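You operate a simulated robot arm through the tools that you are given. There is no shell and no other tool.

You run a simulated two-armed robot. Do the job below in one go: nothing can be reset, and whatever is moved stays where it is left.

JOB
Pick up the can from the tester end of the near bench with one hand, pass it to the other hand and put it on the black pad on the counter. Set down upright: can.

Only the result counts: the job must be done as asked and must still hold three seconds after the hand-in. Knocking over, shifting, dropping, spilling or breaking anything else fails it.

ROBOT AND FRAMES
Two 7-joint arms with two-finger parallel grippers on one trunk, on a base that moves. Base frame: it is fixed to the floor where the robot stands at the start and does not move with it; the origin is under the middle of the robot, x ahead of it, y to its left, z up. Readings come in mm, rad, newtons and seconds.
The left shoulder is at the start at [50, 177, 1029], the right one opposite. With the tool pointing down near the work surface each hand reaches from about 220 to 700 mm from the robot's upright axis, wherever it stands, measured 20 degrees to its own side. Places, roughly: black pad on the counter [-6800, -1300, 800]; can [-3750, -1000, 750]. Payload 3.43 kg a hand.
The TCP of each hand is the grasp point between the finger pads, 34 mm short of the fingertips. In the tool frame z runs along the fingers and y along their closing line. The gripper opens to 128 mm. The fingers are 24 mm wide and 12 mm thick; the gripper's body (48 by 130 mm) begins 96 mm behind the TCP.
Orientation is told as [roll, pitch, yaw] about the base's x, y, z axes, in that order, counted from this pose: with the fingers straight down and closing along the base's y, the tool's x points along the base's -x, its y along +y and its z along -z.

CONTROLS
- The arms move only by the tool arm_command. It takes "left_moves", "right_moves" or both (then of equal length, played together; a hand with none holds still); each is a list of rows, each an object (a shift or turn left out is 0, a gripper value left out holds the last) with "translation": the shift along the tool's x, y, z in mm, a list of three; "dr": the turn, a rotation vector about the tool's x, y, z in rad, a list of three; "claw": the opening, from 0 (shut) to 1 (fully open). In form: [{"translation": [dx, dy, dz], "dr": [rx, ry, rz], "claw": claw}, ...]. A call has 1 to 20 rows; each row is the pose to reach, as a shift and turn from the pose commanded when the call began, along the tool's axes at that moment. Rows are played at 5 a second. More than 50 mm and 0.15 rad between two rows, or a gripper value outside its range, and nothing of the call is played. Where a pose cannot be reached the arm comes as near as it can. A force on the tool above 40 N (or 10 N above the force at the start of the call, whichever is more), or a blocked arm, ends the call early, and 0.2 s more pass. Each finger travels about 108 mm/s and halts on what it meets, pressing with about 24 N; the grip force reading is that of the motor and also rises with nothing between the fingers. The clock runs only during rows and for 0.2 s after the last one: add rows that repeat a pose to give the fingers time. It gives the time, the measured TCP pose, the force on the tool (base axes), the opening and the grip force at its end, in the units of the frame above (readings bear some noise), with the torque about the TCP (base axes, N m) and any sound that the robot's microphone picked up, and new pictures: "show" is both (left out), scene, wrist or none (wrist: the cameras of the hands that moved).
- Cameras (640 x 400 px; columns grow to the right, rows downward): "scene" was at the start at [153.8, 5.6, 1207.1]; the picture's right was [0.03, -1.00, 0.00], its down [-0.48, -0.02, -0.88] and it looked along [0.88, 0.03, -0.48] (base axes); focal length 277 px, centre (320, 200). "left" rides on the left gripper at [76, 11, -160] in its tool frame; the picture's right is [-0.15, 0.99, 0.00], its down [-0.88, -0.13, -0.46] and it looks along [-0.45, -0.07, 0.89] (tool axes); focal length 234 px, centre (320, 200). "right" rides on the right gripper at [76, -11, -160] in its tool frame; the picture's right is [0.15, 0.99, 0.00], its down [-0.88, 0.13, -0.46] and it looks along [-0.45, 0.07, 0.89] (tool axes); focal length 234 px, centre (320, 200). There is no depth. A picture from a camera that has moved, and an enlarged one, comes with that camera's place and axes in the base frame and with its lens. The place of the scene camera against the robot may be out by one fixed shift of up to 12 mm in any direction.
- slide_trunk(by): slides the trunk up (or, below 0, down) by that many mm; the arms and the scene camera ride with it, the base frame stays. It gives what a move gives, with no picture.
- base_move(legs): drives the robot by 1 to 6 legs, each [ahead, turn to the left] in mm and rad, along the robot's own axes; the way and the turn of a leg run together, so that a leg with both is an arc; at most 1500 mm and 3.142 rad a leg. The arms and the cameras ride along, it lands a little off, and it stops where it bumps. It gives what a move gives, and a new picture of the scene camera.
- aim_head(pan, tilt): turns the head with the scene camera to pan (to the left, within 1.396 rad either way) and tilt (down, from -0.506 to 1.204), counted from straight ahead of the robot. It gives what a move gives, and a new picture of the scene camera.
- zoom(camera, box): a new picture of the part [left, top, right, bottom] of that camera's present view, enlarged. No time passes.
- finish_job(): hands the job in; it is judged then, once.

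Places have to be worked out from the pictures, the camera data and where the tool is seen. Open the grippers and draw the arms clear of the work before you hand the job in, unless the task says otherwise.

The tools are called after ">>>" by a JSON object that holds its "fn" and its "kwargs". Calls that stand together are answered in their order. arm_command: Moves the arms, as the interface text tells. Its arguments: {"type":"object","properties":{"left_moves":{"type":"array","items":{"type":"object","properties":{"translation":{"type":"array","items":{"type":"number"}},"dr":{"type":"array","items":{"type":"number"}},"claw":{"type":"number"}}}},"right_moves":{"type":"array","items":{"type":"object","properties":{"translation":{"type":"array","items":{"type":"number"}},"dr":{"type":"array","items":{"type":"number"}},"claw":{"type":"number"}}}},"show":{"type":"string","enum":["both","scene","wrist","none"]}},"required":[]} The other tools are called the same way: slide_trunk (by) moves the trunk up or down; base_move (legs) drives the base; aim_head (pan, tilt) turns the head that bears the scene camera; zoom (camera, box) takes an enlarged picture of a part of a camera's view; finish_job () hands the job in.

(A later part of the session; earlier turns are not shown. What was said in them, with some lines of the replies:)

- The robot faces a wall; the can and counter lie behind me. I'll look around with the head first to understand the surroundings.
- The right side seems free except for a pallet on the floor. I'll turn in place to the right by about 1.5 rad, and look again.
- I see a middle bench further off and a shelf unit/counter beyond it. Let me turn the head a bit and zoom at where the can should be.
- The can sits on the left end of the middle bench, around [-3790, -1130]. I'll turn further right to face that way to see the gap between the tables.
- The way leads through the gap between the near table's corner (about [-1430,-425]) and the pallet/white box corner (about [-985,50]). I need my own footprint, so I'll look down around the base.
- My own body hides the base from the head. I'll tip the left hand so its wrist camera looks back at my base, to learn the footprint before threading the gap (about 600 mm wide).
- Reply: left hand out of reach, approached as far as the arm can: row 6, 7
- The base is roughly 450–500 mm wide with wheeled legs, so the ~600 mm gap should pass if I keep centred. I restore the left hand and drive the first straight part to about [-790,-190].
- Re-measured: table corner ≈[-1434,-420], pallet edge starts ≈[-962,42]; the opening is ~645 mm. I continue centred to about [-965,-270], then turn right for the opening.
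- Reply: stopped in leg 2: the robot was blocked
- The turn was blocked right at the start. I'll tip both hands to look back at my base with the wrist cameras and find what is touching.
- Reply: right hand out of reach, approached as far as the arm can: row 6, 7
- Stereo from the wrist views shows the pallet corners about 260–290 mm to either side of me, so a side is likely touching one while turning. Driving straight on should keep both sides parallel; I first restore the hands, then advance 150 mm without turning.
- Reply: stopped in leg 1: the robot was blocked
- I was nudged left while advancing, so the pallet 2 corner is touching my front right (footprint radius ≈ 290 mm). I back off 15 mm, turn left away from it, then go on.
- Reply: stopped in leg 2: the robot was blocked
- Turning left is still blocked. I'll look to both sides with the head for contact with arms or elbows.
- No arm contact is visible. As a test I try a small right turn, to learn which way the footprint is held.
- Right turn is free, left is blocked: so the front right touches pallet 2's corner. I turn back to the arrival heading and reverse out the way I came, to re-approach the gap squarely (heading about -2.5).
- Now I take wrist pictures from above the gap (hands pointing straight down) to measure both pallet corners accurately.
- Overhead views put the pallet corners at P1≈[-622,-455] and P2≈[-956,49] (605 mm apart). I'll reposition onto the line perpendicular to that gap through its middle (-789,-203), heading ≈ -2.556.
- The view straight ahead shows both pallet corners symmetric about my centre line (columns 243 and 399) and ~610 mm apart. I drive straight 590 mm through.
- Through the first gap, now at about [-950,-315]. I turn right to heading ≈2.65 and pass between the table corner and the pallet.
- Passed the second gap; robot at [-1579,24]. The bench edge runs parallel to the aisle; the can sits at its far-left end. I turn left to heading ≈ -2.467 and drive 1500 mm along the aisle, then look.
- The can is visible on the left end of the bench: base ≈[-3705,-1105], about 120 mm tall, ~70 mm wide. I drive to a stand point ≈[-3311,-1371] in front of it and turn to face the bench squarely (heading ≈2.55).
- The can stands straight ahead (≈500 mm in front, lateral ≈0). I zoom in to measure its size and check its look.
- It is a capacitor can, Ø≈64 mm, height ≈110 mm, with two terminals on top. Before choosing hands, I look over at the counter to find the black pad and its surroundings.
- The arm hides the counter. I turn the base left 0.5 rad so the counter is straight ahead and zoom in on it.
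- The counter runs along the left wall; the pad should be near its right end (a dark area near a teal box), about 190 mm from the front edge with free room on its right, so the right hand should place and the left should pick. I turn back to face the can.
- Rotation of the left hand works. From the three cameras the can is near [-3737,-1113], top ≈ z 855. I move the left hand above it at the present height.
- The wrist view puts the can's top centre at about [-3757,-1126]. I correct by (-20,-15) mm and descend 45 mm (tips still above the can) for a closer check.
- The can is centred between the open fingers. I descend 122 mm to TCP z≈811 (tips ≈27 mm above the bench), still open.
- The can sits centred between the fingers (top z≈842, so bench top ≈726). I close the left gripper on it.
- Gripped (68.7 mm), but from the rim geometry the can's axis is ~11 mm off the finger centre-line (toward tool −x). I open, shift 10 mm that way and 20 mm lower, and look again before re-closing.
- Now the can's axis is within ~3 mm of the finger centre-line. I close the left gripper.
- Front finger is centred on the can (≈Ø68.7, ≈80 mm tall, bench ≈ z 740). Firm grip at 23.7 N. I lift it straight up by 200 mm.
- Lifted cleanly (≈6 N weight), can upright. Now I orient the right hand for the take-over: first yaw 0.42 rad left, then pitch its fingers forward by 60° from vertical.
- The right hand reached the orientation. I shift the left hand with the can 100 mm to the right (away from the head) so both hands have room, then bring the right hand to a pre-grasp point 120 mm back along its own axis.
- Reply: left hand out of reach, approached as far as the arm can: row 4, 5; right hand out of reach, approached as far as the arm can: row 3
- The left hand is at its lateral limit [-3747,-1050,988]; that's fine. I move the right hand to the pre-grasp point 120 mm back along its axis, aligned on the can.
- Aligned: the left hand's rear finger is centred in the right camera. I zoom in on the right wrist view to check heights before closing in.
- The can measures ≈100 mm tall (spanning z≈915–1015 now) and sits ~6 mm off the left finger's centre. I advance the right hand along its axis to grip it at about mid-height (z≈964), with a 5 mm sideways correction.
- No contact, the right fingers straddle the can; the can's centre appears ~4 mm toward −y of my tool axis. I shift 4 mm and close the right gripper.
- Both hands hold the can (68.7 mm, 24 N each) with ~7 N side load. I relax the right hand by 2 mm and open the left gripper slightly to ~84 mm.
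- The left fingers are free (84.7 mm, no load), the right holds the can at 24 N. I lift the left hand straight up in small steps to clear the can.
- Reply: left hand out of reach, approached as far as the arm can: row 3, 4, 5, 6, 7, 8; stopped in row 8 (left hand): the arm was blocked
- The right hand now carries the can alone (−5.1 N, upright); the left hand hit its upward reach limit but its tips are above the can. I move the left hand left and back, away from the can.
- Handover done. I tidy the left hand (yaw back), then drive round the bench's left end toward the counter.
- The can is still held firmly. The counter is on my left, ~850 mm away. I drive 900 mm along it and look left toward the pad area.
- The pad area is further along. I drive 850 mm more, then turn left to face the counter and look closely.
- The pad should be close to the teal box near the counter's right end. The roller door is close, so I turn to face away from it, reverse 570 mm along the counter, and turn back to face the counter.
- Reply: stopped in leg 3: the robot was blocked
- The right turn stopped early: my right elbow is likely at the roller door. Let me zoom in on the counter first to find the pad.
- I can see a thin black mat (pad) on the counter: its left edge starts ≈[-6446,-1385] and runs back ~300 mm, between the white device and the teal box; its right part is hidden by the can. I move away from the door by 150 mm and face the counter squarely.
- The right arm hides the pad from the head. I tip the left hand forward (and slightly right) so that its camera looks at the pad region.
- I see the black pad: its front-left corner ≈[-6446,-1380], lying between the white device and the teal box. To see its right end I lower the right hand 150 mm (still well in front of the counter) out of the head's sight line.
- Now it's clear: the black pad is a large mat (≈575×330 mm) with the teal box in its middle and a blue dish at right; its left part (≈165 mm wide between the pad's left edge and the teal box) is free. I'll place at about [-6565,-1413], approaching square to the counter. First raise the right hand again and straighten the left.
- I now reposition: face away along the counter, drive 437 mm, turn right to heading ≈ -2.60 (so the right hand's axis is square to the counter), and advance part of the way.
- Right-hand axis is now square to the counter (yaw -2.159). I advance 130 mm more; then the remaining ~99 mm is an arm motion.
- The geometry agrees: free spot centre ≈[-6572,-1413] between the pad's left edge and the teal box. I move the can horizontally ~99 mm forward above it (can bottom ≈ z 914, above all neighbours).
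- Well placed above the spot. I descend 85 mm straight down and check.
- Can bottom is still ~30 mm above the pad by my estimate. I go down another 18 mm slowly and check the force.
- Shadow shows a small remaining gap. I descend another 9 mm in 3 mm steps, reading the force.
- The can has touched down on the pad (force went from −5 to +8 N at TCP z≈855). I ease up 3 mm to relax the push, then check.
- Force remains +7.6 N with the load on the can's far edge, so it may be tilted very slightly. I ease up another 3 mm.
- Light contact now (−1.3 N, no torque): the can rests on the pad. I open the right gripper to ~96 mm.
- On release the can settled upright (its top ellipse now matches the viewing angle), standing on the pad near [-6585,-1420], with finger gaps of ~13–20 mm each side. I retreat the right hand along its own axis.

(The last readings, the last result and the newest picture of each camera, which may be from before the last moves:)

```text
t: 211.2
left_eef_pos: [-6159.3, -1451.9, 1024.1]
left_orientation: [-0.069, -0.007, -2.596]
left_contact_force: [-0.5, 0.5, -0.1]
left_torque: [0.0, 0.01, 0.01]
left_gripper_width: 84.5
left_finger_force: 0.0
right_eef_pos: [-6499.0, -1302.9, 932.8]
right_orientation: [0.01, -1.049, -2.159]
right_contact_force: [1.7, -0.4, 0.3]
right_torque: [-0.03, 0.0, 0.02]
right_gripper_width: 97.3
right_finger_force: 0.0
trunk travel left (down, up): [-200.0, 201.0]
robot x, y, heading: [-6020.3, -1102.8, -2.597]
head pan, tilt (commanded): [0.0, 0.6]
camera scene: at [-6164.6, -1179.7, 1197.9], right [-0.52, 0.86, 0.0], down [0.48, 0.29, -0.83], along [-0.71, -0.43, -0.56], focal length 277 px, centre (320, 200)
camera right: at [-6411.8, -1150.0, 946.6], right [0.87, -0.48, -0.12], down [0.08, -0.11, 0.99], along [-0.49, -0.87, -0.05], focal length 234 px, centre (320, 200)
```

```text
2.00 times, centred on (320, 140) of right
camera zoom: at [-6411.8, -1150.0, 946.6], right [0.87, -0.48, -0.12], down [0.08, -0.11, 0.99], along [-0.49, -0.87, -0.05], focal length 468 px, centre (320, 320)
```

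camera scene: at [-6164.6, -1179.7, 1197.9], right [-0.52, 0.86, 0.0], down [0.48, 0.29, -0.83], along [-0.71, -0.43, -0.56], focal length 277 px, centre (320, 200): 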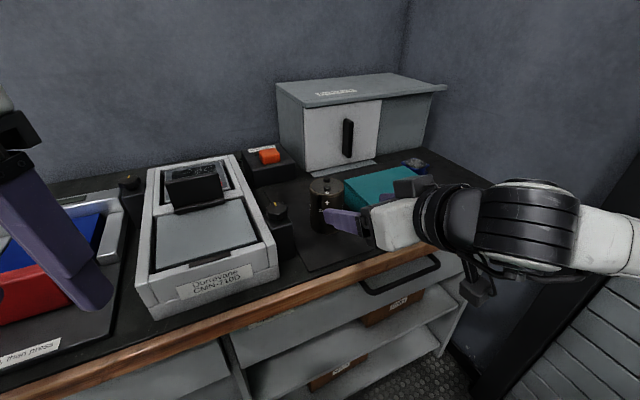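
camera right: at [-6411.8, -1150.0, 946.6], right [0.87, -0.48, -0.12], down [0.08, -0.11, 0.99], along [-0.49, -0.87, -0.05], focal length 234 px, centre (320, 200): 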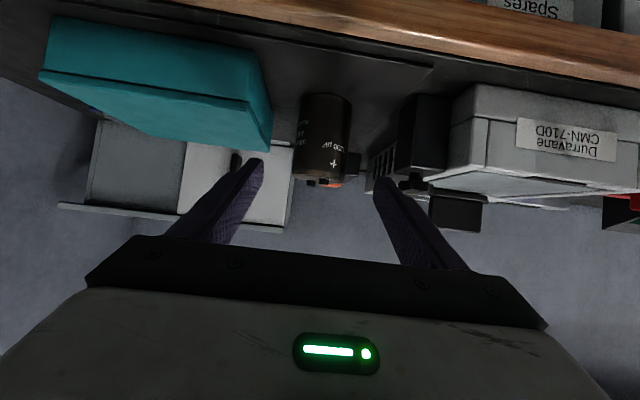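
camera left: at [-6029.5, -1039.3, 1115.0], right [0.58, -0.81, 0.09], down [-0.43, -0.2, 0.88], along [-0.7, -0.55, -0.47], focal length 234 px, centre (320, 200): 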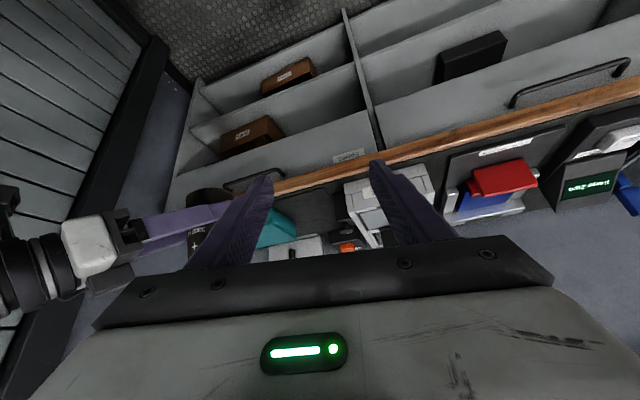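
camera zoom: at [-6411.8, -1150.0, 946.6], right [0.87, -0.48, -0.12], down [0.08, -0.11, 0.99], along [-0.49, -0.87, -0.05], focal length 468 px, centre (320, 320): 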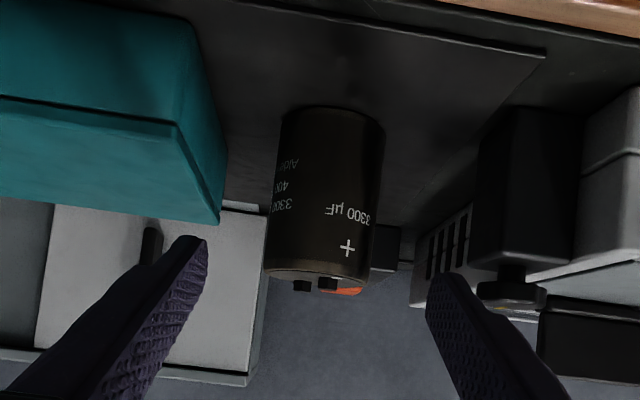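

The can stands upright, well inside the pad's free left part; nothing else moved. I raise the right hand 60 mm, then reverse the base to clear the counter.

>>> {"fn": "arm_command", "kwargs": {"right_moves": [{"translation": [-17, 0, -20]}, {"translation": [-35, 0, -40]}, {"translation": [-52, 0, -60]}, {"translation": [-52, 0, -60]}], "show": "none"}}

>>> {"fn": "base_move", "kwargs": {"legs": [[-300, 0]]}}

>>> {"fn": "arm_command", "kwargs": {"left_moves": [{"claw": 1.0}, {"claw": 1.0}, {"claw": 1.0}], "right_moves": [{"claw": 1.0}, {"claw": 1.0}, {"claw": 1.0}], "show": "scene"}}

>>> {"fn": "zoom", "kwargs": {"camera": "scene", "box": [200, 80, 440, 230]}}

```text
t: 212.2
left_eef_pos: [-6157.9, -1450.7, 1025.4]
left_orientation: [-0.067, -0.006, -2.597]
left_contact_force: [-1.2, -0.1, -0.6]
left_torque: [0.02, -0.01, 0.0]
left_gripper_width: 84.5
left_finger_force: 0.0
right_eef_pos: [-6486.4, -1281.9, 1009.3]
right_orientation: [0.011, -1.048, -2.159]
right_contact_force: [-0.1, 0.3, 0.7]
right_torque: [0.0, -0.01, -0.01]
right_gripper_width: 97.1
right_finger_force: 0.1
trunk travel left (down, up): [-200.0, 201.0]
robot x, y, heading: [-6026.7, -1101.1, -2.599]
head pan, tilt (commanded): [0.0, 0.6]
```

```text
t: 214.3
left_eef_pos: [-5899.3, -1294.9, 1024.3]
left_orientation: [-0.067, -0.008, -2.601]
left_contact_force: [0.1, -0.4, -0.3]
left_torque: [-0.03, 0.04, 0.02]
left_gripper_width: 84.4
left_finger_force: 0.1
right_eef_pos: [-6227.1, -1124.6, 1009.1]
right_orientation: [0.011, -1.048, -2.16]
right_contact_force: [0.0, 0.1, 0.7]
right_torque: [0.01, 0.01, 0.0]
right_gripper_width: 97.1
right_finger_force: 0.1
trunk travel left (down, up): [-200.0, 201.0]
robot x, y, heading: [-5760.2, -945.1, -2.595]
head pan, tilt (commanded): [0.0, 0.6]
camera scene: at [-5905.9, -1023.0, 1198.0], right [-0.52, 0.86, 0.0], down [0.48, 0.29, -0.83], along [-0.71, -0.43, -0.56], focal length 277 px, centre (320, 200)
```

scene: 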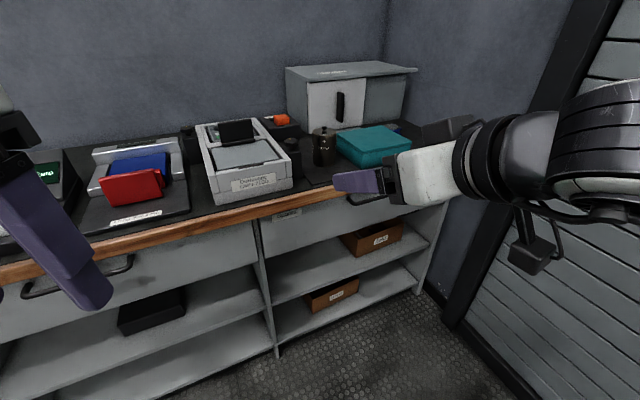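

```text
t: 215.1
left_eef_pos: [-5900.2, -1295.0, 1023.5]
left_orientation: [-0.068, -0.007, -2.601]
left_contact_force: [0.3, -0.7, -0.1]
left_torque: [0.01, -0.03, 0.01]
left_gripper_width: 128.3
left_finger_force: 0.1
right_eef_pos: [-6227.3, -1125.2, 1008.0]
right_orientation: [0.01, -1.05, -2.163]
right_contact_force: [-0.4, -0.2, 0.5]
right_torque: [0.02, 0.01, -0.01]
right_gripper_width: 128.2
right_finger_force: 0.1
trunk travel left (down, up): [-200.0, 201.0]
robot x, y, heading: [-5763.9, -942.0, -2.595]
head pan, tilt (commanded): [0.0, 0.6]
camera scene: at [-5906.1, -1023.1, 1197.9], right [-0.52, 0.86, 0.0], down [0.48, 0.29, -0.83], along [-0.71, -0.43, -0.56], focal length 277 px, centre (320, 200)
```

scene: 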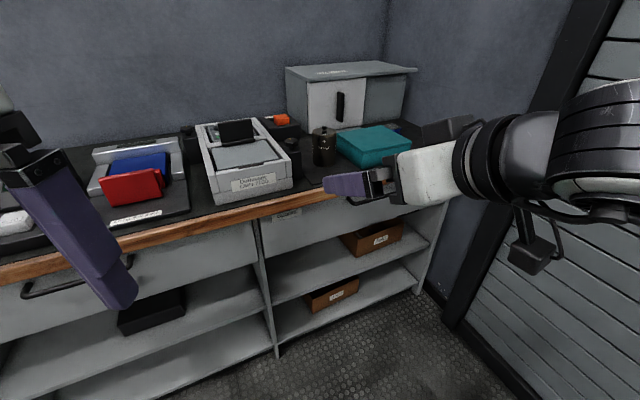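

```text
2.67 times, centred on (320, 155) of scene
camera zoom: at [-5906.1, -1023.1, 1197.9], right [-0.52, 0.86, 0.0], down [0.48, 0.29, -0.83], along [-0.71, -0.43, -0.56], focal length 738 px, centre (320, 320)
```

zoom: 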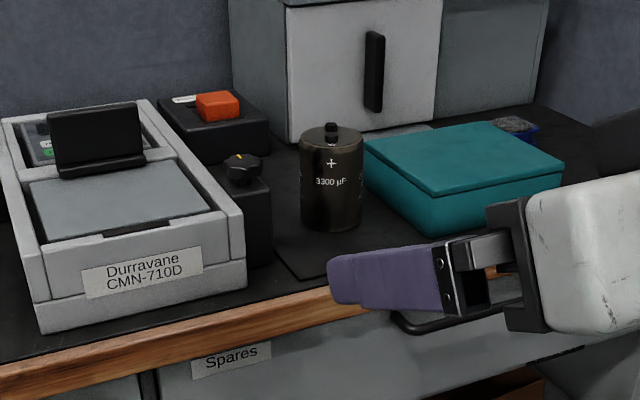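

The can stands upright on the black pad between the white device and the teal box. Nothing else has moved, both grippers are open and the arms are clear of the counter. I hand the job in.

>>> {"fn": "finish_job", "kwargs": {}}

```text
The job is handed in.
```

The can is standing upright on the black pad on the counter, and I have handed the job in. I have no result from the judging, only that the hand-in was accepted.

- **Pick and pass:** The left hand took the can off the near bench and passed it to the right hand in mid-air.
- **Placing:** The right hand set the can on the free left part of the pad, between the white device and the teal box. The can had tilted about 15° in the grip and touched down on one edge. It dropped a couple of centimetres and settled upright when I let go. The last pictures show it standing flat.
- **Contacts on the way:** The base pressed against one of the floor pallets between the tables, and later my right elbow was probably against the roller door. I backed off both times, and I measured the pallet in the same place afterwards.
- **End state:** Both grippers are open and the arms are clear of the counter. Nothing else on the counter looks moved in the last pictures.
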